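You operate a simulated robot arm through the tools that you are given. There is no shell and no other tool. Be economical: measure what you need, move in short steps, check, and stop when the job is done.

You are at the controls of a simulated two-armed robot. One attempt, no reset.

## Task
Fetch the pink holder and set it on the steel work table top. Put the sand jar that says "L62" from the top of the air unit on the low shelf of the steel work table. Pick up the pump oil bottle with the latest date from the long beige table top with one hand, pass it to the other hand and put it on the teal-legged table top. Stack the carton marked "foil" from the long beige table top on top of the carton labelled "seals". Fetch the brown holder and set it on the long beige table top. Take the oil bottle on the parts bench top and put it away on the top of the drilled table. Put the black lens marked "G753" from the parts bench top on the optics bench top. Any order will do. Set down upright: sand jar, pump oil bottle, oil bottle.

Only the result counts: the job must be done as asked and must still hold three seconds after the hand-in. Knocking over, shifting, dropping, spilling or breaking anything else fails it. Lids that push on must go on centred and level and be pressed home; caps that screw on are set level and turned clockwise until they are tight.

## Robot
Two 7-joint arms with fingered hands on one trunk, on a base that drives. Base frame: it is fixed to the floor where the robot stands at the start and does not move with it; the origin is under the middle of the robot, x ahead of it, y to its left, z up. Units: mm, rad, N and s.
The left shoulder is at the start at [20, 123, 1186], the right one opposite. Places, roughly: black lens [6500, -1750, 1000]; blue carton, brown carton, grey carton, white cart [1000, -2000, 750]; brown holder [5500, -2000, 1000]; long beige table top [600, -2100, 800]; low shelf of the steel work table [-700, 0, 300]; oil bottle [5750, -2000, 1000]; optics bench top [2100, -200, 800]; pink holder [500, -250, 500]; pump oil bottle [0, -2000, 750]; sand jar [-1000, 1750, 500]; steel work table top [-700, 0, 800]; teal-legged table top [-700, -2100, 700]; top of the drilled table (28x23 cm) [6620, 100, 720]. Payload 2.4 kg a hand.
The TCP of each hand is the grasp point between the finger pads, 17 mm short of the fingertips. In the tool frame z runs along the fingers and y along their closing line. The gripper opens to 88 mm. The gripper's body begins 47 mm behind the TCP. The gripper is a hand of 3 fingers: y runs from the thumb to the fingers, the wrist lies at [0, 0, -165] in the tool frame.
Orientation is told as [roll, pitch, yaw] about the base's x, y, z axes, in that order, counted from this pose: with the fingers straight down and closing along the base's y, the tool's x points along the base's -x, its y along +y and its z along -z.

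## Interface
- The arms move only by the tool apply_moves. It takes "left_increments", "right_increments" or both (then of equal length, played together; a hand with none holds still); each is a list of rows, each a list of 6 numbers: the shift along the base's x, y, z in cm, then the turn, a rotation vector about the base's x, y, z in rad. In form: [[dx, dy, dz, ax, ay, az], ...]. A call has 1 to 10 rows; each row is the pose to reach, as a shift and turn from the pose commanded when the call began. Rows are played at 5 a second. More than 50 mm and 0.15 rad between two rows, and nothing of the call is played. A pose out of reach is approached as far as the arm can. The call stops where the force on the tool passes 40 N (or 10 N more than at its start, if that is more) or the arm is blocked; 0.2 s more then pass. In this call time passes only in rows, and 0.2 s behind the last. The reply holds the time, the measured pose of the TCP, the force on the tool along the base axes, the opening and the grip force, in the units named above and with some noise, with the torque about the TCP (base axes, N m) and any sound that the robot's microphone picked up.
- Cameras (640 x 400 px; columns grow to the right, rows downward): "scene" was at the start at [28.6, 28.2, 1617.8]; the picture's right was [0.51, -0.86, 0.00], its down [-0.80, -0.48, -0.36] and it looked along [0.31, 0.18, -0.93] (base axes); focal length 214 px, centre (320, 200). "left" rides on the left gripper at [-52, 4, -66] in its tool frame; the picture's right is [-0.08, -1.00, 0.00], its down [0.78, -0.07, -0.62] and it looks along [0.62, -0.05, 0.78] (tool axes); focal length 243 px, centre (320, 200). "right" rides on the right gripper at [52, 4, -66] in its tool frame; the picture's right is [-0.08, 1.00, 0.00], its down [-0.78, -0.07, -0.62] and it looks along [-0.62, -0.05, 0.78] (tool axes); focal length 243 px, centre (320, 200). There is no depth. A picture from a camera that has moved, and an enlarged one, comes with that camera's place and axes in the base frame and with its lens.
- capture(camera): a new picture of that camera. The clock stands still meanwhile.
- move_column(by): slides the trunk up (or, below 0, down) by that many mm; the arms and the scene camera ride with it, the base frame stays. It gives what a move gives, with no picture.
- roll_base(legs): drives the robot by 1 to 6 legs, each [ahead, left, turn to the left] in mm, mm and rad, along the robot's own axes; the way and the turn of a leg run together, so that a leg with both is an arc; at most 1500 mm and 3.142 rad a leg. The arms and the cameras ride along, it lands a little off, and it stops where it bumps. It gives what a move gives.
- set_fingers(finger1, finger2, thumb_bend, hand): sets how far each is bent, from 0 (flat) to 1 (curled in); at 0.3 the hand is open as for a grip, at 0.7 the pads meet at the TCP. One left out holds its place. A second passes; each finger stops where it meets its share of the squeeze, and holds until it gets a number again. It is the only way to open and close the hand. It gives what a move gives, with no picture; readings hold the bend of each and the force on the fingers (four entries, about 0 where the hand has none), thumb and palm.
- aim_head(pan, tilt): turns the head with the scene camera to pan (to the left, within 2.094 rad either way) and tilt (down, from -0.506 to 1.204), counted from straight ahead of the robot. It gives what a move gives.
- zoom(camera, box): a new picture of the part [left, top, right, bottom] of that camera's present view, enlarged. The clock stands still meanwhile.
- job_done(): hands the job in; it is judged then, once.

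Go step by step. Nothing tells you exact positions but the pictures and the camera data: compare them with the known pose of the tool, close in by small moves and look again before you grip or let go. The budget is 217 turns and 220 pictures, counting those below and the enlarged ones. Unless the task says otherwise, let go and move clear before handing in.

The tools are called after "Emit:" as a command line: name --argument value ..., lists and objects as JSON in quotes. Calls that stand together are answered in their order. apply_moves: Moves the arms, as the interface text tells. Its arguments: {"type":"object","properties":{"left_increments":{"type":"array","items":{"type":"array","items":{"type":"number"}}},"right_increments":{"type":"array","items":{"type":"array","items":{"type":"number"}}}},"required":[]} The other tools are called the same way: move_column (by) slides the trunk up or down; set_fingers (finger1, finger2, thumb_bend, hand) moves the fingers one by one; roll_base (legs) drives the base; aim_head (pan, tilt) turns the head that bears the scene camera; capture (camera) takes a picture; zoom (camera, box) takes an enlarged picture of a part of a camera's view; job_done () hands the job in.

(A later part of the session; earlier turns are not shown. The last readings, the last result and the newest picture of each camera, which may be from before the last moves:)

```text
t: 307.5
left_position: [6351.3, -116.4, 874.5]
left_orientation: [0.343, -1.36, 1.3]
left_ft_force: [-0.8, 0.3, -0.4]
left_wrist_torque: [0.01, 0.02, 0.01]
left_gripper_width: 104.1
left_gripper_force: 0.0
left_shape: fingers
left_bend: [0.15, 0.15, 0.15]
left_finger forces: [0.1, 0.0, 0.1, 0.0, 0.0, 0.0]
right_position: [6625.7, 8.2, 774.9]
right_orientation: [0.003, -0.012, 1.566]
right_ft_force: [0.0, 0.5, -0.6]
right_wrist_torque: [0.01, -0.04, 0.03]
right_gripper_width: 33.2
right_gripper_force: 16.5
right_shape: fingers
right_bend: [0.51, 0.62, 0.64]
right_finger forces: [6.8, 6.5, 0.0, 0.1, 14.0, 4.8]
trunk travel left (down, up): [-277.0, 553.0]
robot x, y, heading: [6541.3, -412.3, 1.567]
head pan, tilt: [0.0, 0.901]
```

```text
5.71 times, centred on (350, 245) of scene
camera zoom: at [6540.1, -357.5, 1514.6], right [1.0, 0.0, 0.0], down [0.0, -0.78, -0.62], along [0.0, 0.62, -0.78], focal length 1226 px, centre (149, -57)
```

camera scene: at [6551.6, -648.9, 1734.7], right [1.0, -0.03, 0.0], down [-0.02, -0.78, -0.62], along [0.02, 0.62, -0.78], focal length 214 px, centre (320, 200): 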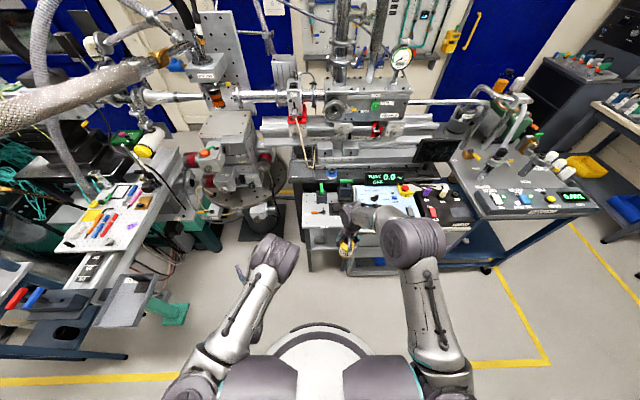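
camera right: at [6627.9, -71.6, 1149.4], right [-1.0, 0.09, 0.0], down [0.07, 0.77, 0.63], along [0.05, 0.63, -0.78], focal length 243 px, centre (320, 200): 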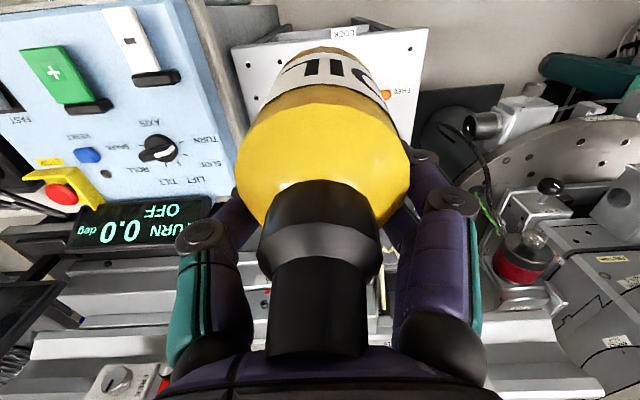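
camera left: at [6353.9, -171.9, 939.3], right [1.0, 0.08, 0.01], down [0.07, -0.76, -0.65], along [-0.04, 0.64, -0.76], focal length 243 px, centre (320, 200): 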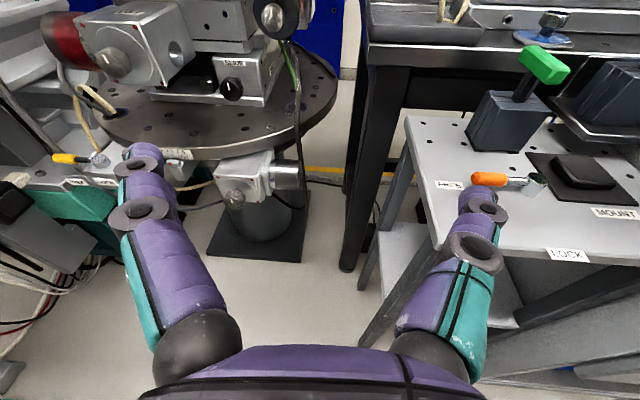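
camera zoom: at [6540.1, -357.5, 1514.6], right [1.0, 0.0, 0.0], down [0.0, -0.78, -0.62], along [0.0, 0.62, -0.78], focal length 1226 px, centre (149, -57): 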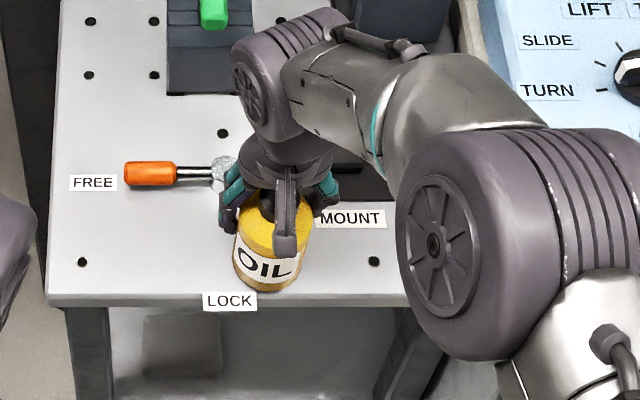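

Not yet touching; the bottle is a bit close to the front edge, so I shift 10 mm inward and go on down.

Emit:
apply_moves --right_increments '[[0, 1.0, 0, 0, 0, 0], [0, 1.0, -0.4, 0, 0, 0], [0, 1.0, -0.7, 0, 0, 0]]'

Emit:
apply_moves --right_increments '[[0, 0, -0.4, 0, 0, 0], [0, 0, -0.7, 0, 0, 0]]'

```text
t: 308.5
left_position: [6349.9, -119.5, 875.6]
left_orientation: [0.348, -1.361, 1.297]
left_ft_force: [0.6, 0.0, -0.7]
left_wrist_torque: [-0.03, 0.02, 0.03]
left_gripper_width: 104.1
left_gripper_force: 0.2
left_shape: fingers
left_bend: [0.15, 0.15, 0.15]
left_finger forces: [0.0, 0.0, 0.0, 0.1, 0.0, 0.1]
right_position: [6625.1, 20.4, 772.0]
right_orientation: [0.0, -0.024, 1.568]
right_ft_force: [1.3, -3.5, 24.3]
right_wrist_torque: [-0.02, -0.16, -0.09]
right_gripper_width: 31.9
right_gripper_force: 25.1
right_shape: fingers
right_bend: [0.51, 0.65, 0.65]
right_finger forces: [5.0, 5.5, 0.0, 0.0, 13.2, 26.0]
trunk travel left (down, up): [-277.0, 553.0]
robot x, y, heading: [6544.6, -413.2, 1.567]
head pan, tilt: [0.0, 0.901]
stopped in row 3 (right hand): the force on the tool passed its limit at 42 N (the readings are from after the stop); the commanded pose is now the measured one
```

```text
t: 308.9
left_position: [6350.4, -118.2, 875.1]
left_orientation: [0.349, -1.36, 1.295]
left_ft_force: [-0.4, -0.6, -0.1]
left_wrist_torque: [-0.01, -0.02, -0.01]
left_gripper_width: 104.0
left_gripper_force: 0.1
left_shape: fingers
left_bend: [0.15, 0.15, 0.15]
left_finger forces: [0.0, 0.0, 0.0, 0.1, 0.0, 0.1]
right_position: [6625.8, 23.8, 770.9]
right_orientation: [0.004, -0.03, 1.564]
right_ft_force: [2.3, -2.0, 25.9]
right_wrist_torque: [0.01, -0.2, 0.0]
right_gripper_width: 29.5
right_gripper_force: 25.3
right_shape: fingers
right_bend: [0.52, 0.67, 0.66]
right_finger forces: [4.4, 4.5, 0.1, 0.1, 12.6, 28.6]
trunk travel left (down, up): [-277.0, 553.0]
robot x, y, heading: [6538.1, -415.0, 1.569]
head pan, tilt: [0.0, 0.901]
stopped in row 1 (right hand): the force on the tool passed its limit at 46 N (the readings are from after the stop); the commanded pose is now the measured one
```

Contact; I relieve the pressure and check before release.

Emit:
apply_moves --right_increments '[[0, -0.2, 0.3, 0, 0, 0]]'

Emit:
zoom --camera "scene" --box '[300, 210, 400, 280]'

Emit:
capture --camera "right"

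```text
t: 309.3
left_position: [6349.2, -118.0, 875.4]
left_orientation: [0.346, -1.36, 1.298]
left_ft_force: [-0.1, -0.2, -0.3]
left_wrist_torque: [-0.03, 0.02, 0.0]
left_gripper_width: 103.9
left_gripper_force: 0.0
left_shape: fingers
left_bend: [0.15, 0.15, 0.15]
left_finger forces: [0.1, 0.0, 0.0, 0.0, 0.0, 0.0]
right_position: [6624.4, 18.2, 772.9]
right_orientation: [0.001, -0.026, 1.564]
right_ft_force: [0.0, 3.3, 12.1]
right_wrist_torque: [0.2, -0.11, -0.06]
right_gripper_width: 29.1
right_gripper_force: 20.8
right_shape: fingers
right_bend: [0.52, 0.69, 0.66]
right_finger forces: [5.5, 6.0, 0.0, 0.0, 13.9, 16.9]
trunk travel left (down, up): [-277.0, 553.0]
robot x, y, heading: [6543.4, -410.3, 1.57]
head pan, tilt: [0.0, 0.901]
```

```text
5.71 times, centred on (350, 245) of scene
camera zoom: at [6540.0, -358.7, 1514.6], right [1.0, 0.0, 0.0], down [0.0, -0.78, -0.62], along [0.0, 0.62, -0.78], focal length 1226 px, centre (149, -57)
```

zoom: 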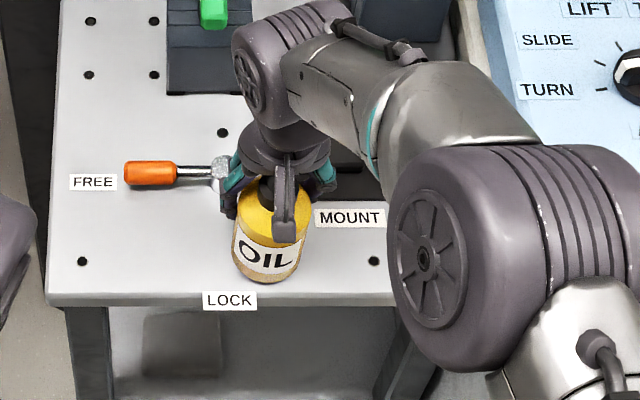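

```text
108 pictures are left
camera right: at [6621.1, -33.6, 836.3], right [-1.0, 0.09, 0.0], down [0.07, 0.76, 0.64], along [0.05, 0.64, -0.77], focal length 243 px, centre (320, 200)
```

right: 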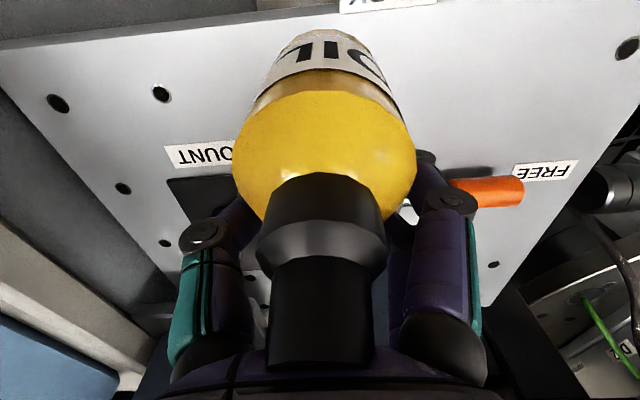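

The bottle stands on the strip. Opening gradually.

Emit:
set_fingers --hand "right" --finger1 0.5 --finger2 0.5 --thumb_bend 0.5

Emit:
set_fingers --hand "right" --finger1 0.38 --finger2 0.38 --thumb_bend 0.38

Emit:
apply_moves --right_increments '[[0, 0, 0.5, 0, 0, 0]]'

Emit:
capture --camera "right"

```text
t: 310.3
left_position: [6349.9, -118.5, 876.2]
left_orientation: [0.343, -1.36, 1.298]
left_ft_force: [0.5, -0.1, -0.2]
left_wrist_torque: [0.01, 0.02, -0.02]
left_gripper_width: 104.0
left_gripper_force: 0.2
left_shape: fingers
left_bend: [0.15, 0.15, 0.15]
left_finger forces: [0.0, 0.0, 0.1, 0.0, 0.0, 0.0]
right_position: [6625.0, 19.3, 772.6]
right_orientation: [0.003, -0.026, 1.567]
right_ft_force: [-0.6, -1.7, 12.1]
right_wrist_torque: [-0.01, 0.03, 0.0]
right_gripper_width: 41.1
right_gripper_force: 6.2
right_shape: fingers
right_bend: [0.49, 0.5, 0.5]
right_finger forces: [0.8, 0.0, 0.1, 0.1, 0.0, 11.6]
trunk travel left (down, up): [-277.0, 553.0]
robot x, y, heading: [6544.1, -412.7, 1.565]
head pan, tilt: [0.0, 0.901]
```

```text
t: 311.3
left_position: [6350.5, -117.6, 874.0]
left_orientation: [0.344, -1.361, 1.3]
left_ft_force: [-0.4, 0.0, 0.2]
left_wrist_torque: [-0.02, -0.01, -0.02]
left_gripper_width: 104.3
left_gripper_force: 0.1
left_shape: fingers
left_bend: [0.15, 0.15, 0.15]
left_finger forces: [0.0, 0.1, 0.0, 0.0, 0.0, 0.1]
right_position: [6624.8, 20.1, 771.4]
right_orientation: [0.004, -0.026, 1.566]
right_ft_force: [-1.2, -1.6, 11.7]
right_wrist_torque: [-0.04, -0.04, 0.04]
right_gripper_width: 66.6
right_gripper_force: 6.0
right_shape: fingers
right_bend: [0.38, 0.38, 0.38]
right_finger forces: [0.1, 0.0, 0.0, 0.0, 0.0, 11.2]
trunk travel left (down, up): [-277.0, 553.0]
robot x, y, heading: [6539.3, -418.5, 1.567]
head pan, tilt: [0.0, 0.901]
```

```text
t: 311.7
left_position: [6349.0, -117.4, 874.5]
left_orientation: [0.345, -1.36, 1.299]
left_ft_force: [0.2, 1.3, -0.1]
left_wrist_torque: [-0.01, 0.0, 0.02]
left_gripper_width: 104.1
left_gripper_force: 0.0
left_shape: fingers
left_bend: [0.15, 0.15, 0.15]
left_finger forces: [0.1, 0.0, 0.0, 0.0, 0.0, 0.1]
right_position: [6624.5, 19.2, 776.4]
right_orientation: [0.004, -0.025, 1.565]
right_ft_force: [-0.2, -0.8, -0.2]
right_wrist_torque: [-0.01, -0.01, 0.0]
right_gripper_width: 66.5
right_gripper_force: 0.0
right_shape: fingers
right_bend: [0.38, 0.38, 0.38]
right_finger forces: [0.0, 0.1, 0.1, 0.1, 0.0, 0.0]
trunk travel left (down, up): [-277.0, 553.0]
robot x, y, heading: [6540.9, -410.5, 1.57]
head pan, tilt: [0.0, 0.901]
```

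```text
107 pictures are left
camera right: at [6620.5, -33.1, 840.8], right [-1.0, 0.09, 0.0], down [0.07, 0.77, 0.64], along [0.05, 0.64, -0.77], focal length 243 px, centre (320, 200)
```

right: 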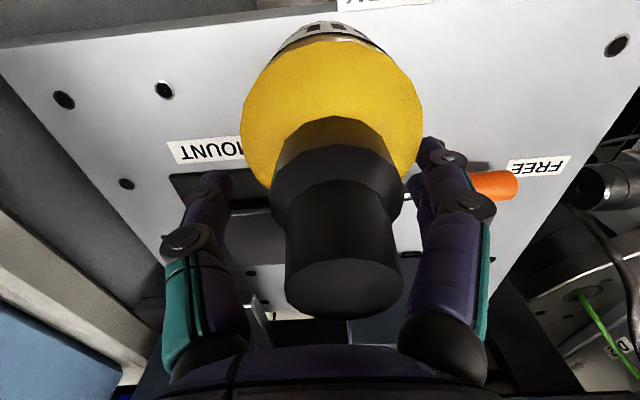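

Emit:
apply_moves --right_increments '[[-0.5, 0, 0.5, 0, 0, 0], [-0.5, 0, 4, 0, 0, 0], [-0.5, 0, 8, 0, 0, 0], [-0.5, 0, 12, 0, 0, 0]]'

Emit:
zoom --camera "scene" --box '[280, 200, 420, 290]'

Emit:
capture --camera "right"

```text
t: 312.7
left_position: [6350.1, -116.9, 875.1]
left_orientation: [0.343, -1.36, 1.299]
left_ft_force: [0.9, 0.1, 0.2]
left_wrist_torque: [-0.02, 0.01, 0.0]
left_gripper_width: 104.1
left_gripper_force: 0.1
left_shape: fingers
left_bend: [0.15, 0.15, 0.15]
left_finger forces: [0.1, 0.0, 0.1, 0.1, 0.0, 0.0]
right_position: [6620.8, 19.4, 899.6]
right_orientation: [0.002, -0.024, 1.565]
right_ft_force: [1.1, 0.0, 0.5]
right_wrist_torque: [-0.01, 0.02, -0.01]
right_gripper_width: 66.7
right_gripper_force: 0.1
right_shape: fingers
right_bend: [0.38, 0.38, 0.38]
right_finger forces: [0.1, 0.1, 0.1, 0.1, 0.0, 0.0]
trunk travel left (down, up): [-277.0, 553.0]
robot x, y, heading: [6540.2, -411.5, 1.566]
head pan, tilt: [0.0, 0.901]
```

```text
4.44 times, centred on (350, 245) of scene
camera zoom: at [6540.1, -357.9, 1514.7], right [1.0, 0.0, 0.0], down [0.0, -0.78, -0.62], along [0.0, 0.62, -0.78], focal length 953 px, centre (187, 0)
```

zoom: 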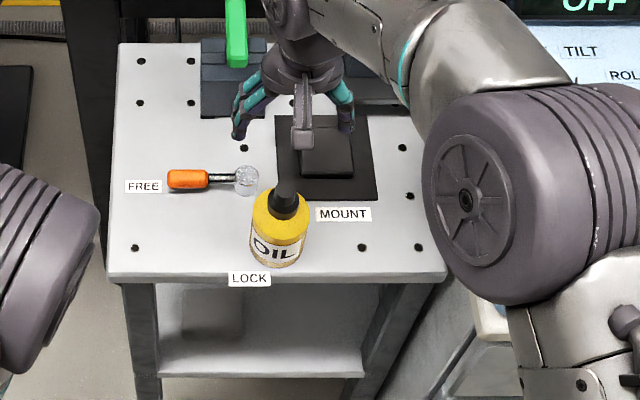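

```text
105 pictures are left
camera right: at [6616.9, -33.8, 963.4], right [-1.0, 0.09, 0.0], down [0.07, 0.76, 0.64], along [0.05, 0.64, -0.77], focal length 243 px, centre (320, 200)
```

right: 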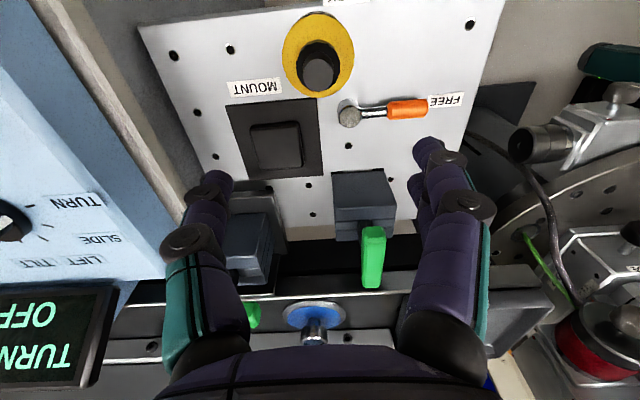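

Oil bottle is placed. I raise, back off, turn round and look at the lens labels.

Emit:
move_column --by 260

Emit:
roll_base --legs '[[-580, 0, 0], [0, 0, -1.57], [0, 0, -1.57], [250, 0, 0]]'

Emit:
aim_head --pan 0 --tilt 0.8

Emit:
capture --camera "scene"

Emit:
zoom --camera "scene" --box '[240, 180, 420, 300]'

```text
t: 315.3
left_position: [6349.3, -117.1, 1134.9]
left_orientation: [0.345, -1.359, 1.3]
left_ft_force: [0.3, -0.2, -0.3]
left_wrist_torque: [-0.04, -0.01, 0.0]
left_gripper_width: 104.0
left_gripper_force: 0.2
left_shape: fingers
left_bend: [0.15, 0.15, 0.15]
left_finger forces: [0.1, 0.0, 0.1, 0.0, 0.1, 0.0]
right_position: [6620.5, 19.4, 1158.3]
right_orientation: [0.003, -0.024, 1.565]
right_ft_force: [-0.2, 0.3, -0.8]
right_wrist_torque: [-0.01, -0.02, -0.01]
right_gripper_width: 66.5
right_gripper_force: 0.1
right_shape: fingers
right_bend: [0.38, 0.38, 0.38]
right_finger forces: [0.0, 0.1, 0.0, 0.0, 0.1, 0.0]
trunk travel left (down, up): [-537.0, 293.0]
robot x, y, heading: [6541.8, -413.7, 1.563]
head pan, tilt: [0.0, 0.901]
```

```text
t: 327.7
left_position: [6729.5, -1546.6, 1134.6]
left_orientation: [0.342, -1.36, -1.838]
left_ft_force: [0.2, 0.2, -0.8]
left_wrist_torque: [0.04, 0.01, 0.0]
left_gripper_width: 104.3
left_gripper_force: 0.3
left_shape: fingers
left_bend: [0.15, 0.15, 0.15]
left_finger forces: [0.2, 0.0, 0.1, 0.0, 0.1, 0.0]
right_position: [6459.1, -1685.1, 1157.1]
right_orientation: [0.002, -0.025, -1.571]
right_ft_force: [0.1, 0.8, -0.1]
right_wrist_torque: [0.0, 0.01, 0.01]
right_gripper_width: 66.5
right_gripper_force: 0.0
right_shape: fingers
right_bend: [0.38, 0.38, 0.38]
right_finger forces: [0.0, 0.0, 0.1, 0.0, 0.0, 0.0]
trunk travel left (down, up): [-537.0, 293.0]
robot x, y, heading: [6537.5, -1251.2, -1.568]
head pan, tilt: [0.0, 0.901]
```

```text
t: 328.4
left_position: [6729.9, -1546.1, 1134.4]
left_orientation: [0.347, -1.36, -1.838]
left_ft_force: [0.3, 0.6, 1.0]
left_wrist_torque: [0.01, -0.02, 0.01]
left_gripper_width: 104.0
left_gripper_force: 0.0
left_shape: fingers
left_bend: [0.15, 0.15, 0.15]
left_finger forces: [0.0, 0.0, 0.1, 0.0, 0.0, 0.1]
right_position: [6459.0, -1682.8, 1158.5]
right_orientation: [0.004, -0.026, -1.57]
right_ft_force: [0.4, -0.3, 0.7]
right_wrist_torque: [-0.01, 0.01, 0.0]
right_gripper_width: 66.7
right_gripper_force: 0.1
right_shape: fingers
right_bend: [0.38, 0.38, 0.38]
right_finger forces: [0.0, 0.0, 0.0, 0.0, 0.1, 0.0]
trunk travel left (down, up): [-537.0, 293.0]
robot x, y, heading: [6535.4, -1250.9, -1.569]
head pan, tilt: [0.0, 0.799]
```

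```text
104 pictures are left
camera scene: at [6538.2, -1312.0, 1782.5], right [-1.0, 0.0, 0.0], down [0.0, 0.72, -0.7], along [0.0, -0.7, -0.72], focal length 214 px, centre (320, 200)
```

scene: 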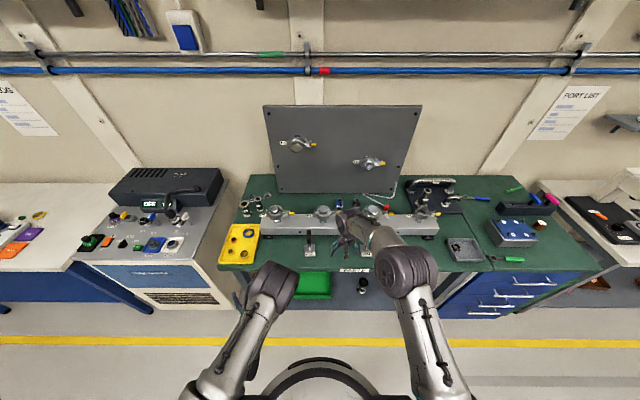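

```text
3.33 times, centred on (330, 240) of scene
camera zoom: at [6538.2, -1312.0, 1782.5], right [-1.0, 0.0, 0.0], down [0.0, 0.72, -0.7], along [0.0, -0.7, -0.72], focal length 715 px, centre (287, 67)
```

zoom: 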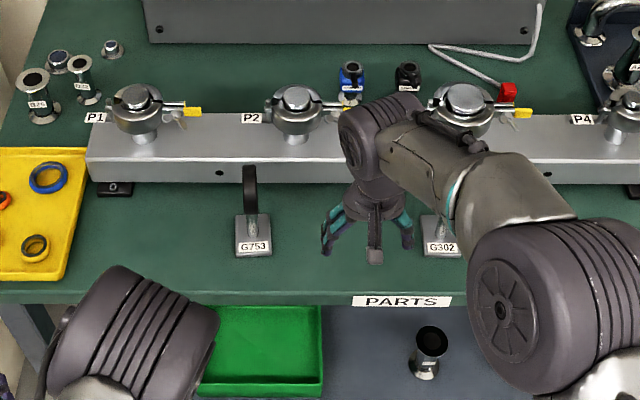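

G753 is the left-hand one, base at ≈(6585,-1840), with its ring edge-on. I'll take it by its stem with the left hand held level. First I tuck the right hand and line up.

Emit:
apply_moves --right_increments '[[0, 4.5, 1, 0, 0, 0], [0, 9, 2, 0, 0, 0], [0, 13.5, 3, 0, 0, 0], [0, 17, 4, 0, 0, 0]]' --left_increments '[[-2, 0, -2, 0, 0, 0], [-4, 0, -4, 0, 0, 0], [-6, 0, -6, 0, 0, 0], [-8, 0, -6, 0, 0, 0]]'

Emit:
roll_base --legs '[[150, -65, 0]]'

Emit:
capture --camera "left"

```text
t: 329.4
left_position: [6649.4, -1543.4, 1076.5]
left_orientation: [0.347, -1.36, -1.838]
left_ft_force: [-0.3, 0.9, -0.4]
left_wrist_torque: [-0.01, -0.03, -0.02]
left_gripper_width: 104.3
left_gripper_force: 0.1
left_shape: fingers
left_bend: [0.15, 0.15, 0.15]
left_finger forces: [0.0, 0.0, 0.1, 0.0, 0.0, 0.0]
right_position: [6460.7, -1511.7, 1196.8]
right_orientation: [0.003, -0.027, -1.571]
right_ft_force: [0.5, 0.4, -1.3]
right_wrist_torque: [0.02, -0.01, -0.01]
right_gripper_width: 66.4
right_gripper_force: 0.1
right_shape: fingers
right_bend: [0.38, 0.38, 0.38]
right_finger forces: [0.0, 0.0, 0.1, 0.1, 0.1, 0.1]
trunk travel left (down, up): [-537.0, 293.0]
robot x, y, heading: [6541.1, -1249.4, -1.569]
head pan, tilt: [0.0, 0.799]
```

```text
t: 330.8
left_position: [6584.4, -1695.7, 1075.7]
left_orientation: [0.346, -1.36, -1.836]
left_ft_force: [0.0, -0.9, 0.1]
left_wrist_torque: [0.0, -0.01, -0.02]
left_gripper_width: 104.0
left_gripper_force: 0.1
left_shape: fingers
left_bend: [0.15, 0.15, 0.15]
left_finger forces: [0.0, 0.0, 0.1, 0.0, 0.0, 0.0]
right_position: [6393.8, -1662.4, 1197.8]
right_orientation: [0.003, -0.026, -1.569]
right_ft_force: [-0.8, -0.5, -0.5]
right_wrist_torque: [0.07, 0.01, -0.02]
right_gripper_width: 66.5
right_gripper_force: 0.1
right_shape: fingers
right_bend: [0.38, 0.38, 0.38]
right_finger forces: [0.1, 0.1, 0.0, 0.1, 0.0, 0.1]
trunk travel left (down, up): [-537.0, 293.0]
robot x, y, heading: [6469.4, -1399.9, -1.568]
head pan, tilt: [0.0, 0.799]
```

```text
102 pictures are left
camera left: at [6580.5, -1640.8, 1139.5], right [-1.0, -0.09, 0.01], down [-0.08, 0.76, -0.65], along [0.05, -0.64, -0.76], focal length 243 px, centre (320, 200)
```

left: 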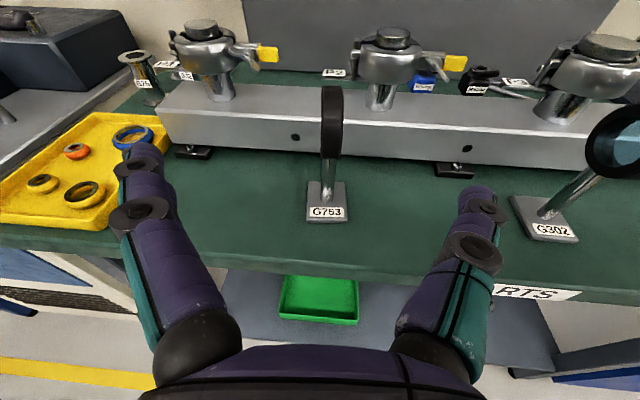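

G753 stem is at about (6587,-1853), clear between base plate and ring. I close in.

Emit:
roll_base --legs '[[60, 0, 0]]'

Emit:
move_column --by -60

Emit:
apply_moves --left_increments '[[0.2, -1, -4, 0, 0, 0], [0.3, -1.5, -8, 0, 0, 0]]'

Emit:
capture --camera "left"

```text
t: 331.8
left_position: [6584.0, -1756.2, 1075.7]
left_orientation: [0.342, -1.357, -1.831]
left_ft_force: [0.8, -0.8, 0.2]
left_wrist_torque: [0.0, 0.01, 0.04]
left_gripper_width: 104.2
left_gripper_force: 0.0
left_shape: fingers
left_bend: [0.15, 0.15, 0.15]
left_finger forces: [0.0, 0.0, 0.1, 0.0, 0.0, 0.0]
right_position: [6395.1, -1724.3, 1196.7]
right_orientation: [0.003, -0.021, -1.568]
right_ft_force: [-0.1, 0.3, -0.5]
right_wrist_torque: [-0.02, -0.01, 0.03]
right_gripper_width: 66.6
right_gripper_force: 0.1
right_shape: fingers
right_bend: [0.38, 0.38, 0.38]
right_finger forces: [0.0, 0.1, 0.0, 0.1, 0.1, 0.1]
trunk travel left (down, up): [-537.0, 293.0]
robot x, y, heading: [6471.9, -1460.5, -1.563]
head pan, tilt: [0.0, 0.799]
```

```text
t: 332.8
left_position: [6584.8, -1753.8, 1016.0]
left_orientation: [0.343, -1.36, -1.833]
left_ft_force: [0.7, -0.5, 0.3]
left_wrist_torque: [-0.01, 0.05, -0.01]
left_gripper_width: 104.3
left_gripper_force: 0.1
left_shape: fingers
left_bend: [0.15, 0.15, 0.15]
left_finger forces: [0.0, 0.0, 0.0, 0.0, 0.0, 0.0]
right_position: [6394.2, -1722.6, 1136.2]
right_orientation: [0.002, -0.025, -1.57]
right_ft_force: [-0.1, -1.0, -0.3]
right_wrist_torque: [0.0, 0.0, 0.01]
right_gripper_width: 66.6
right_gripper_force: 0.2
right_shape: fingers
right_bend: [0.38, 0.38, 0.38]
right_finger forces: [0.0, 0.0, 0.0, 0.1, 0.0, 0.1]
trunk travel left (down, up): [-477.0, 353.0]
robot x, y, heading: [6471.0, -1454.4, -1.57]
head pan, tilt: [0.0, 0.799]
```

```text
t: 333.4
left_position: [6587.8, -1768.2, 935.0]
left_orientation: [0.349, -1.361, -1.84]
left_ft_force: [-0.3, 0.1, -0.3]
left_wrist_torque: [0.01, -0.01, -0.01]
left_gripper_width: 104.1
left_gripper_force: 0.0
left_shape: fingers
left_bend: [0.15, 0.15, 0.15]
left_finger forces: [0.0, 0.0, 0.1, 0.0, 0.0, 0.0]
right_position: [6395.4, -1722.9, 1138.3]
right_orientation: [0.004, -0.024, -1.568]
right_ft_force: [0.1, -0.1, 0.1]
right_wrist_torque: [0.0, 0.0, 0.01]
right_gripper_width: 66.8
right_gripper_force: 0.1
right_shape: fingers
right_bend: [0.38, 0.38, 0.38]
right_finger forces: [0.0, 0.0, 0.1, 0.0, 0.1, 0.0]
trunk travel left (down, up): [-477.0, 353.0]
robot x, y, heading: [6475.5, -1460.4, -1.568]
head pan, tilt: [0.0, 0.799]
```

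```text
101 pictures are left
camera left: at [6584.4, -1713.8, 999.6], right [-1.0, -0.09, 0.01], down [-0.08, 0.76, -0.65], along [0.05, -0.64, -0.76], focal length 243 px, centre (320, 200)
```

left: 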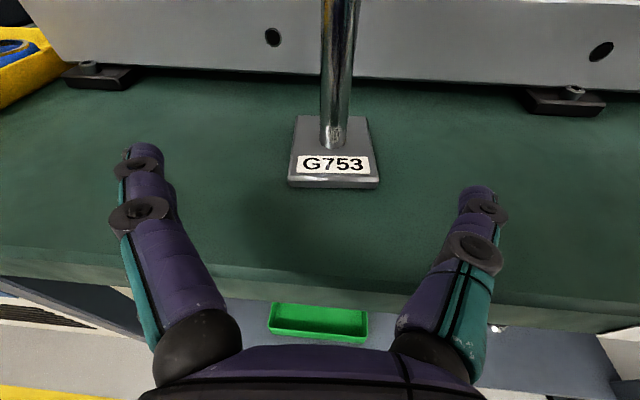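

Emit:
apply_moves --left_increments '[[0, -3, -0.2, 0, 0, 0], [-0.1, -5.5, -0.4, 0, 0, 0], [-0.1, -7.8, -0.4, 0, 0, 0]]'

Emit:
capture --camera "left"

```text
t: 334.2
left_position: [6586.4, -1848.0, 932.6]
left_orientation: [0.346, -1.36, -1.838]
left_ft_force: [-0.1, 0.2, 0.6]
left_wrist_torque: [0.01, -0.05, 0.02]
left_gripper_width: 104.0
left_gripper_force: 0.0
left_shape: fingers
left_bend: [0.15, 0.15, 0.15]
left_finger forces: [0.0, 0.0, 0.1, 0.0, 0.0, 0.0]
right_position: [6394.0, -1721.8, 1137.4]
right_orientation: [0.002, -0.026, -1.57]
right_ft_force: [-0.3, 0.0, 0.1]
right_wrist_torque: [-0.01, -0.02, 0.01]
right_gripper_width: 66.8
right_gripper_force: 0.0
right_shape: fingers
right_bend: [0.38, 0.38, 0.38]
right_finger forces: [0.0, 0.1, 0.0, 0.0, 0.1, 0.0]
trunk travel left (down, up): [-477.0, 353.0]
robot x, y, heading: [6475.0, -1461.0, -1.564]
head pan, tilt: [0.0, 0.799]
```

```text
100 pictures are left
camera left: at [6583.4, -1794.0, 996.9], right [-1.0, -0.09, 0.01], down [-0.08, 0.76, -0.65], along [0.05, -0.64, -0.76], focal length 243 px, centre (320, 200)
```

left: 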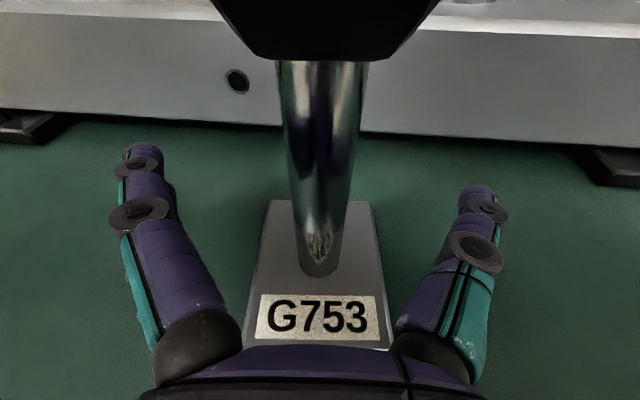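

Stem is right at the grasp point. Closing.

Emit:
set_fingers --hand "left" --finger1 0.8 --finger2 0.8 --thumb_bend 0.8

Emit:
capture --camera "left"

```text
t: 335.2
left_position: [6587.1, -1847.0, 932.5]
left_orientation: [0.345, -1.359, -1.834]
left_ft_force: [-0.6, -0.4, -0.9]
left_wrist_torque: [0.01, 0.02, -0.01]
left_gripper_width: 0.0
left_gripper_force: 0.2
left_shape: fingers
left_bend: [0.77, 0.77, 0.76]
left_finger forces: [0.0, 0.1, 0.1, 0.1, 0.6, 0.1]
right_position: [6394.7, -1721.3, 1137.0]
right_orientation: [0.003, -0.025, -1.569]
right_ft_force: [-0.4, -0.6, 0.6]
right_wrist_torque: [-0.01, 0.03, 0.0]
right_gripper_width: 66.6
right_gripper_force: 0.1
right_shape: fingers
right_bend: [0.38, 0.38, 0.38]
right_finger forces: [0.1, 0.1, 0.1, 0.0, 0.0, 0.1]
trunk travel left (down, up): [-477.0, 353.0]
robot x, y, heading: [6473.6, -1459.2, -1.563]
head pan, tilt: [0.0, 0.799]
```

```text
99 pictures are left
camera left: at [6583.4, -1793.7, 997.0], right [-1.0, -0.09, 0.01], down [-0.08, 0.76, -0.65], along [0.05, -0.64, -0.76], focal length 243 px, centre (320, 200)
```

left: 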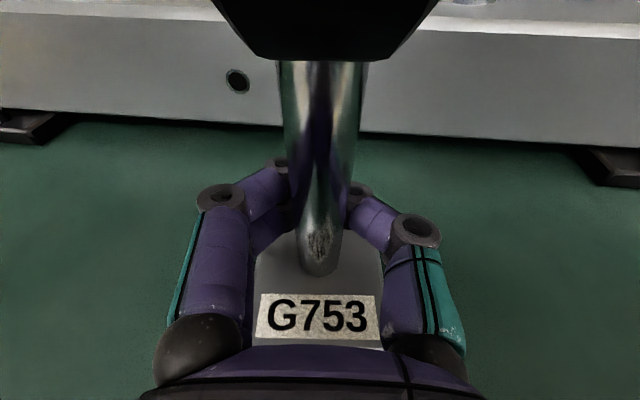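

The fingertips met behind the stem; it's nearer to the palm. I open, back off 16 mm and grip again.

Emit:
set_fingers --hand "left" --finger1 0.35 --finger2 0.35 --thumb_bend 0.35

Emit:
apply_moves --left_increments '[[0, 1.6, 0, 0, 0, 0]]'

Emit:
set_fingers --hand "left" --finger1 0.85 --finger2 0.85 --thumb_bend 0.85

Emit:
capture --camera "left"

```text
t: 336.2
left_position: [6588.1, -1847.2, 933.8]
left_orientation: [0.343, -1.361, -1.836]
left_ft_force: [0.4, -0.3, -0.2]
left_wrist_torque: [0.01, 0.02, 0.0]
left_gripper_width: 73.3
left_gripper_force: 0.1
left_shape: fingers
left_bend: [0.35, 0.35, 0.35]
left_finger forces: [0.0, 0.0, 0.1, 0.0, 0.1, 0.0]
right_position: [6395.0, -1722.3, 1136.2]
right_orientation: [0.003, -0.025, -1.57]
right_ft_force: [-0.3, -0.5, -0.2]
right_wrist_torque: [-0.01, -0.01, -0.01]
right_gripper_width: 66.7
right_gripper_force: 0.1
right_shape: fingers
right_bend: [0.38, 0.38, 0.38]
right_finger forces: [0.1, 0.0, 0.0, 0.0, 0.1, 0.0]
trunk travel left (down, up): [-477.0, 353.0]
robot x, y, heading: [6474.0, -1459.4, -1.565]
head pan, tilt: [0.0, 0.799]
```

```text
t: 336.6
left_position: [6588.2, -1831.1, 932.8]
left_orientation: [0.342, -1.361, -1.833]
left_ft_force: [-0.5, -0.2, 0.6]
left_wrist_torque: [0.0, -0.01, 0.0]
left_gripper_width: 73.1
left_gripper_force: 0.1
left_shape: fingers
left_bend: [0.35, 0.35, 0.35]
left_finger forces: [0.0, 0.1, 0.0, 0.0, 0.1, 0.0]
right_position: [6394.1, -1721.4, 1137.1]
right_orientation: [0.0, -0.024, -1.567]
right_ft_force: [0.5, -0.2, 0.3]
right_wrist_torque: [-0.01, 0.03, 0.05]
right_gripper_width: 66.6
right_gripper_force: 0.0
right_shape: fingers
right_bend: [0.38, 0.38, 0.38]
right_finger forces: [0.0, 0.0, 0.1, 0.0, 0.0, 0.0]
trunk travel left (down, up): [-477.0, 353.0]
robot x, y, heading: [6472.8, -1459.6, -1.566]
head pan, tilt: [0.0, 0.799]
```

```text
t: 337.6
left_position: [6587.2, -1830.2, 932.6]
left_orientation: [0.344, -1.36, -1.835]
left_ft_force: [-0.3, 0.7, 0.1]
left_wrist_torque: [-0.01, -0.01, 0.01]
left_gripper_width: 0.2
left_gripper_force: 0.1
left_shape: fingers
left_bend: [0.83, 0.83, 0.82]
left_finger forces: [0.0, 0.0, 0.0, 0.1, 0.0, 0.0]
right_position: [6394.6, -1722.4, 1136.9]
right_orientation: [0.003, -0.024, -1.568]
right_ft_force: [1.0, -1.2, -0.2]
right_wrist_torque: [-0.01, -0.02, 0.0]
right_gripper_width: 66.6
right_gripper_force: 0.1
right_shape: fingers
right_bend: [0.38, 0.38, 0.38]
right_finger forces: [0.0, 0.0, 0.0, 0.0, 0.0, 0.1]
trunk travel left (down, up): [-477.0, 353.0]
robot x, y, heading: [6472.8, -1458.8, -1.563]
head pan, tilt: [0.0, 0.799]
```

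```text
98 pictures are left
camera left: at [6583.6, -1777.7, 996.4], right [-1.0, -0.09, 0.01], down [-0.08, 0.76, -0.65], along [0.05, -0.64, -0.76], focal length 243 px, centre (320, 200)
```

left: 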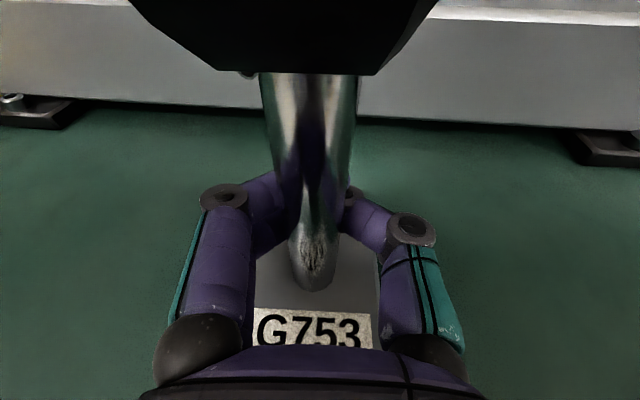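

The stem is still in front of the meeting fingertips and the stand was drawn a little forward. I open and re-measure.

Emit:
set_fingers --hand "left" --finger1 0.25 --finger2 0.25 --thumb_bend 0.25

Emit:
capture --camera "left"

Emit:
zoom --camera "scene" --box '[220, 200, 360, 300]'

```text
t: 338.6
left_position: [6587.2, -1830.3, 933.4]
left_orientation: [0.345, -1.361, -1.834]
left_ft_force: [-0.3, 0.4, -0.1]
left_wrist_torque: [-0.02, 0.01, 0.01]
left_gripper_width: 91.1
left_gripper_force: 0.1
left_shape: fingers
left_bend: [0.25, 0.25, 0.25]
left_finger forces: [0.0, 0.0, 0.0, 0.0, 0.0, 0.0]
right_position: [6396.0, -1722.2, 1137.0]
right_orientation: [0.003, -0.023, -1.568]
right_ft_force: [-0.8, 0.5, -1.2]
right_wrist_torque: [0.02, 0.0, -0.01]
right_gripper_width: 66.4
right_gripper_force: 0.0
right_shape: fingers
right_bend: [0.38, 0.38, 0.38]
right_finger forces: [0.1, 0.0, 0.0, 0.1, 0.1, 0.0]
trunk travel left (down, up): [-477.0, 353.0]
robot x, y, heading: [6475.4, -1458.3, -1.565]
head pan, tilt: [0.0, 0.799]
```

```text
97 pictures are left
camera left: at [6583.6, -1777.7, 996.4], right [-1.0, -0.09, 0.01], down [-0.08, 0.76, -0.65], along [0.05, -0.64, -0.76], focal length 243 px, centre (320, 200)
```

left: 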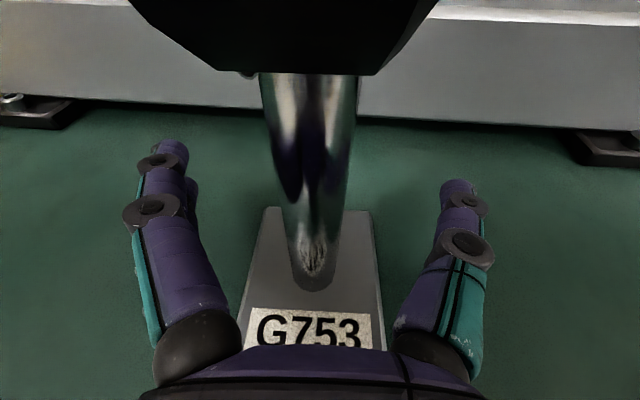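

```text
4.00 times, centred on (290, 250) of scene
camera zoom: at [6472.8, -1521.4, 1722.6], right [-1.0, 0.0, 0.0], down [0.0, 0.72, -0.7], along [0.0, -0.7, -0.72], focal length 858 px, centre (440, 0)
```

zoom: 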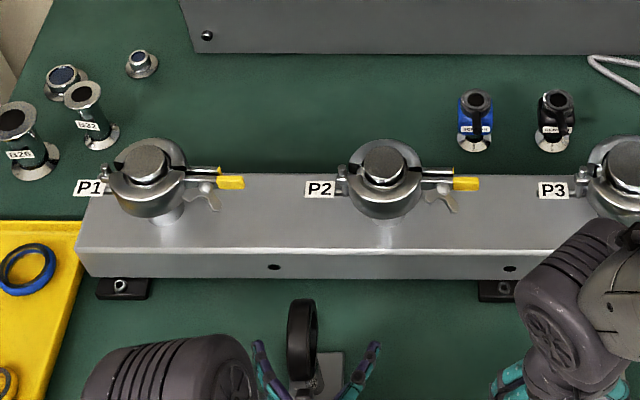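

The pads close tip-first, so a thin stem must sit nearer the fingertips. I back off 14 mm and close just to pinch.

Emit:
apply_moves --left_increments '[[0, 1.4, 0, 0, 0, 0]]'

Emit:
set_fingers --hand "left" --finger1 0.68 --finger2 0.68 --thumb_bend 0.68

Emit:
capture --camera "left"

```text
t: 339.0
left_position: [6586.2, -1815.5, 931.3]
left_orientation: [0.343, -1.36, -1.837]
left_ft_force: [0.5, 0.2, 0.4]
left_wrist_torque: [-0.01, 0.02, 0.0]
left_gripper_width: 91.0
left_gripper_force: 0.0
left_shape: fingers
left_bend: [0.25, 0.25, 0.25]
left_finger forces: [0.0, 0.1, 0.0, 0.0, 0.0, 0.1]
right_position: [6395.9, -1721.2, 1136.5]
right_orientation: [0.003, -0.024, -1.568]
right_ft_force: [-0.2, 0.1, -0.2]
right_wrist_torque: [-0.03, -0.04, 0.02]
right_gripper_width: 66.9
right_gripper_force: 0.0
right_shape: fingers
right_bend: [0.38, 0.38, 0.38]
right_finger forces: [0.1, 0.1, 0.0, 0.1, 0.0, 0.1]
trunk travel left (down, up): [-477.0, 353.0]
robot x, y, heading: [6472.4, -1459.6, -1.565]
head pan, tilt: [0.0, 0.799]
```

```text
t: 340.0
left_position: [6586.7, -1816.6, 932.0]
left_orientation: [0.342, -1.359, -1.835]
left_ft_force: [-0.2, -0.8, 0.3]
left_wrist_torque: [0.0, 0.01, -0.02]
left_gripper_width: 2.6
left_gripper_force: 0.2
left_shape: fingers
left_bend: [0.68, 0.68, 0.68]
left_finger forces: [0.1, 0.0, 0.0, 0.1, 0.0, 0.0]
right_position: [6396.0, -1722.9, 1136.4]
right_orientation: [0.002, -0.026, -1.568]
right_ft_force: [0.1, -0.3, 0.0]
right_wrist_torque: [0.01, -0.01, -0.01]
right_gripper_width: 66.5
right_gripper_force: 0.0
right_shape: fingers
right_bend: [0.38, 0.38, 0.38]
right_finger forces: [0.0, 0.0, 0.0, 0.0, 0.0, 0.0]
trunk travel left (down, up): [-477.0, 353.0]
robot x, y, heading: [6473.0, -1458.9, -1.564]
head pan, tilt: [0.0, 0.799]
```

```text
95 pictures are left
camera left: at [6583.1, -1762.8, 996.0], right [-1.0, -0.09, 0.01], down [-0.08, 0.76, -0.65], along [0.05, -0.64, -0.76], focal length 243 px, centre (320, 200)
```

left: 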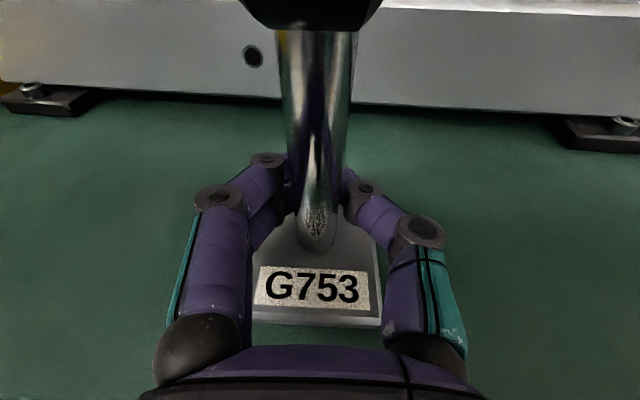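

The pads are just beside the stem now (width readings run low). I tighten in small increments.

Emit:
set_fingers --hand "left" --finger1 0.74 --finger2 0.74 --thumb_bend 0.74

Emit:
capture --camera "left"

```text
t: 341.0
left_position: [6587.7, -1816.7, 931.1]
left_orientation: [0.342, -1.361, -1.834]
left_ft_force: [0.2, -1.6, -0.2]
left_wrist_torque: [0.03, -0.03, 0.01]
left_gripper_width: 0.2
left_gripper_force: 1.1
left_shape: fingers
left_bend: [0.73, 0.73, 0.73]
left_finger forces: [0.1, 1.1, 0.0, 0.1, 1.7, 0.0]
right_position: [6394.6, -1722.7, 1137.5]
right_orientation: [0.004, -0.023, -1.57]
right_ft_force: [-0.1, 0.4, -0.7]
right_wrist_torque: [-0.03, -0.01, 0.02]
right_gripper_width: 66.5
right_gripper_force: 0.1
right_shape: fingers
right_bend: [0.38, 0.38, 0.38]
right_finger forces: [0.0, 0.0, 0.0, 0.1, 0.0, 0.0]
trunk travel left (down, up): [-477.0, 353.0]
robot x, y, heading: [6471.0, -1460.7, -1.561]
head pan, tilt: [0.0, 0.799]
```

```text
94 pictures are left
camera left: at [6583.1, -1762.8, 995.9], right [-1.0, -0.09, 0.01], down [-0.08, 0.76, -0.65], along [0.05, -0.64, -0.76], focal length 243 px, centre (320, 200)
```

left: 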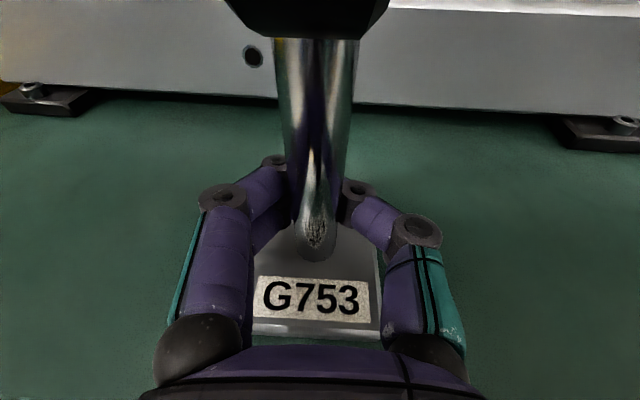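

The fingers still hook behind and draw the stand in. I open, back off another 14 mm and pinch again.

Emit:
set_fingers --hand "left" --finger1 0.4 --finger2 0.4 --thumb_bend 0.4

Emit:
apply_moves --left_increments '[[0, 1.5, 0, 0, 0, 0]]'

Emit:
set_fingers --hand "left" --finger1 0.68 --finger2 0.68 --thumb_bend 0.68

Emit:
capture --camera "left"

```text
t: 342.0
left_position: [6585.7, -1816.4, 932.0]
left_orientation: [0.344, -1.359, -1.835]
left_ft_force: [-0.1, 1.2, -0.6]
left_wrist_torque: [-0.03, 0.0, 0.01]
left_gripper_width: 62.0
left_gripper_force: 0.0
left_shape: fingers
left_bend: [0.4, 0.4, 0.4]
left_finger forces: [0.0, 0.0, 0.0, 0.1, 0.0, 0.1]
right_position: [6394.8, -1723.0, 1136.3]
right_orientation: [0.004, -0.024, -1.568]
right_ft_force: [-0.1, 0.1, -0.4]
right_wrist_torque: [0.0, -0.01, 0.03]
right_gripper_width: 66.5
right_gripper_force: 0.1
right_shape: fingers
right_bend: [0.38, 0.38, 0.38]
right_finger forces: [0.1, 0.0, 0.0, 0.0, 0.0, 0.0]
trunk travel left (down, up): [-477.0, 353.0]
robot x, y, heading: [6473.3, -1458.0, -1.565]
head pan, tilt: [0.0, 0.799]
```

```text
t: 342.4
left_position: [6588.0, -1799.0, 931.8]
left_orientation: [0.345, -1.361, -1.837]
left_ft_force: [0.7, -0.1, -0.3]
left_wrist_torque: [-0.02, -0.01, -0.03]
left_gripper_width: 61.8
left_gripper_force: 0.0
left_shape: fingers
left_bend: [0.4, 0.4, 0.4]
left_finger forces: [0.0, 0.0, 0.0, 0.0, 0.1, 0.1]
right_position: [6394.6, -1722.0, 1136.8]
right_orientation: [0.001, -0.025, -1.57]
right_ft_force: [-0.6, -0.4, -0.1]
right_wrist_torque: [0.02, 0.03, 0.02]
right_gripper_width: 66.4
right_gripper_force: 0.0
right_shape: fingers
right_bend: [0.38, 0.38, 0.38]
right_finger forces: [0.0, 0.0, 0.1, 0.1, 0.0, 0.0]
trunk travel left (down, up): [-477.0, 353.0]
robot x, y, heading: [6469.9, -1458.4, -1.566]
head pan, tilt: [0.0, 0.799]
```

```text
t: 343.4
left_position: [6588.4, -1800.2, 931.4]
left_orientation: [0.343, -1.359, -1.835]
left_ft_force: [0.2, -0.4, 0.5]
left_wrist_torque: [0.03, 0.03, 0.0]
left_gripper_width: 10.1
left_gripper_force: 2.5
left_shape: fingers
left_bend: [0.65, 0.65, 0.65]
left_finger forces: [1.3, 1.3, 0.0, 0.0, 2.6, 0.1]
right_position: [6394.2, -1721.5, 1136.3]
right_orientation: [0.004, -0.025, -1.569]
right_ft_force: [0.4, 0.1, 0.3]
right_wrist_torque: [0.0, 0.02, -0.03]
right_gripper_width: 66.6
right_gripper_force: 0.0
right_shape: fingers
right_bend: [0.38, 0.38, 0.38]
right_finger forces: [0.0, 0.0, 0.1, 0.1, 0.1, 0.1]
trunk travel left (down, up): [-477.0, 353.0]
robot x, y, heading: [6471.4, -1458.8, -1.565]
head pan, tilt: [0.0, 0.799]
```

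```text
93 pictures are left
camera left: at [6584.1, -1746.7, 996.2], right [-1.0, -0.09, 0.01], down [-0.08, 0.76, -0.65], along [0.05, -0.64, -0.76], focal length 243 px, centre (320, 200)
```

left: 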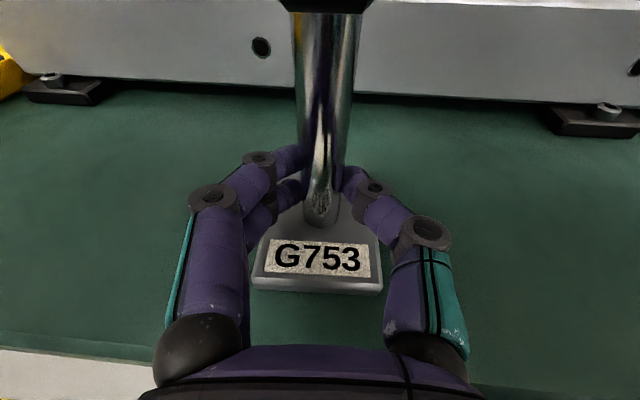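

Now a proper pinch (2.6 N at bend 0.65). I tighten it and test-lift a little.

Emit:
set_fingers --hand "left" --finger1 0.85 --finger2 0.85 --thumb_bend 0.85

Emit:
capture --camera "left"

```text
t: 344.4
left_position: [6586.9, -1799.6, 933.7]
left_orientation: [0.344, -1.361, -1.833]
left_ft_force: [-1.0, 0.0, 0.1]
left_wrist_torque: [-0.02, -0.01, 0.0]
left_gripper_width: 5.6
left_gripper_force: 16.7
left_shape: fingers
left_bend: [0.79, 0.8, 0.67]
left_finger forces: [8.5, 9.6, 0.1, 0.0, 16.1, 0.0]
right_position: [6395.2, -1722.2, 1136.6]
right_orientation: [0.004, -0.024, -1.568]
right_ft_force: [-0.3, 0.5, -1.1]
right_wrist_torque: [-0.01, 0.02, 0.03]
right_gripper_width: 66.6
right_gripper_force: 0.0
right_shape: fingers
right_bend: [0.38, 0.38, 0.38]
right_finger forces: [0.0, 0.1, 0.1, 0.0, 0.0, 0.1]
trunk travel left (down, up): [-477.0, 353.0]
robot x, y, heading: [6470.6, -1455.4, -1.562]
head pan, tilt: [0.0, 0.799]
```

```text
92 pictures are left
camera left: at [6584.1, -1746.6, 996.2], right [-1.0, -0.09, 0.01], down [-0.08, 0.76, -0.65], along [0.05, -0.64, -0.76], focal length 243 px, centre (320, 200)
```

left: 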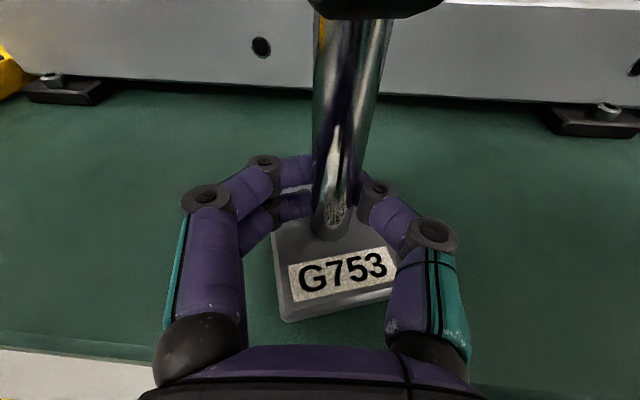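

Emit:
apply_moves --left_increments '[[0, 0, 2, 0, 0, 0], [0, 0, 5, 0, 0, 0]]'

Emit:
capture --camera "left"

```text
t: 345.0
left_position: [6585.8, -1800.6, 981.9]
left_orientation: [0.342, -1.358, -1.834]
left_ft_force: [0.1, 0.3, -2.8]
left_wrist_torque: [-0.01, -0.02, 0.01]
left_gripper_width: 4.7
left_gripper_force: 17.3
left_shape: fingers
left_bend: [0.81, 0.8, 0.67]
left_finger forces: [7.3, 10.1, 0.1, 0.0, 17.4, 0.1]
right_position: [6395.0, -1721.5, 1137.4]
right_orientation: [0.002, -0.025, -1.566]
right_ft_force: [0.9, 0.4, -0.1]
right_wrist_torque: [0.0, 0.02, -0.01]
right_gripper_width: 66.6
right_gripper_force: 0.2
right_shape: fingers
right_bend: [0.38, 0.38, 0.38]
right_finger forces: [0.1, 0.0, 0.0, 0.0, 0.0, 0.1]
trunk travel left (down, up): [-477.0, 353.0]
robot x, y, heading: [6475.8, -1459.2, -1.563]
head pan, tilt: [0.0, 0.799]
```

```text
91 pictures are left
camera left: at [6582.6, -1746.8, 1047.0], right [-1.0, -0.09, 0.01], down [-0.08, 0.76, -0.65], along [0.05, -0.64, -0.76], focal length 243 px, centre (320, 200)
```

left: 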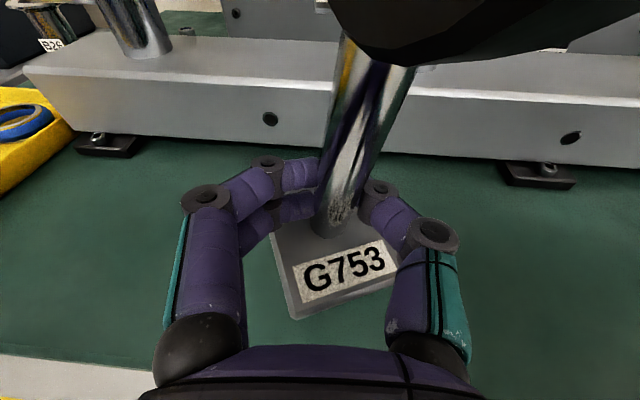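

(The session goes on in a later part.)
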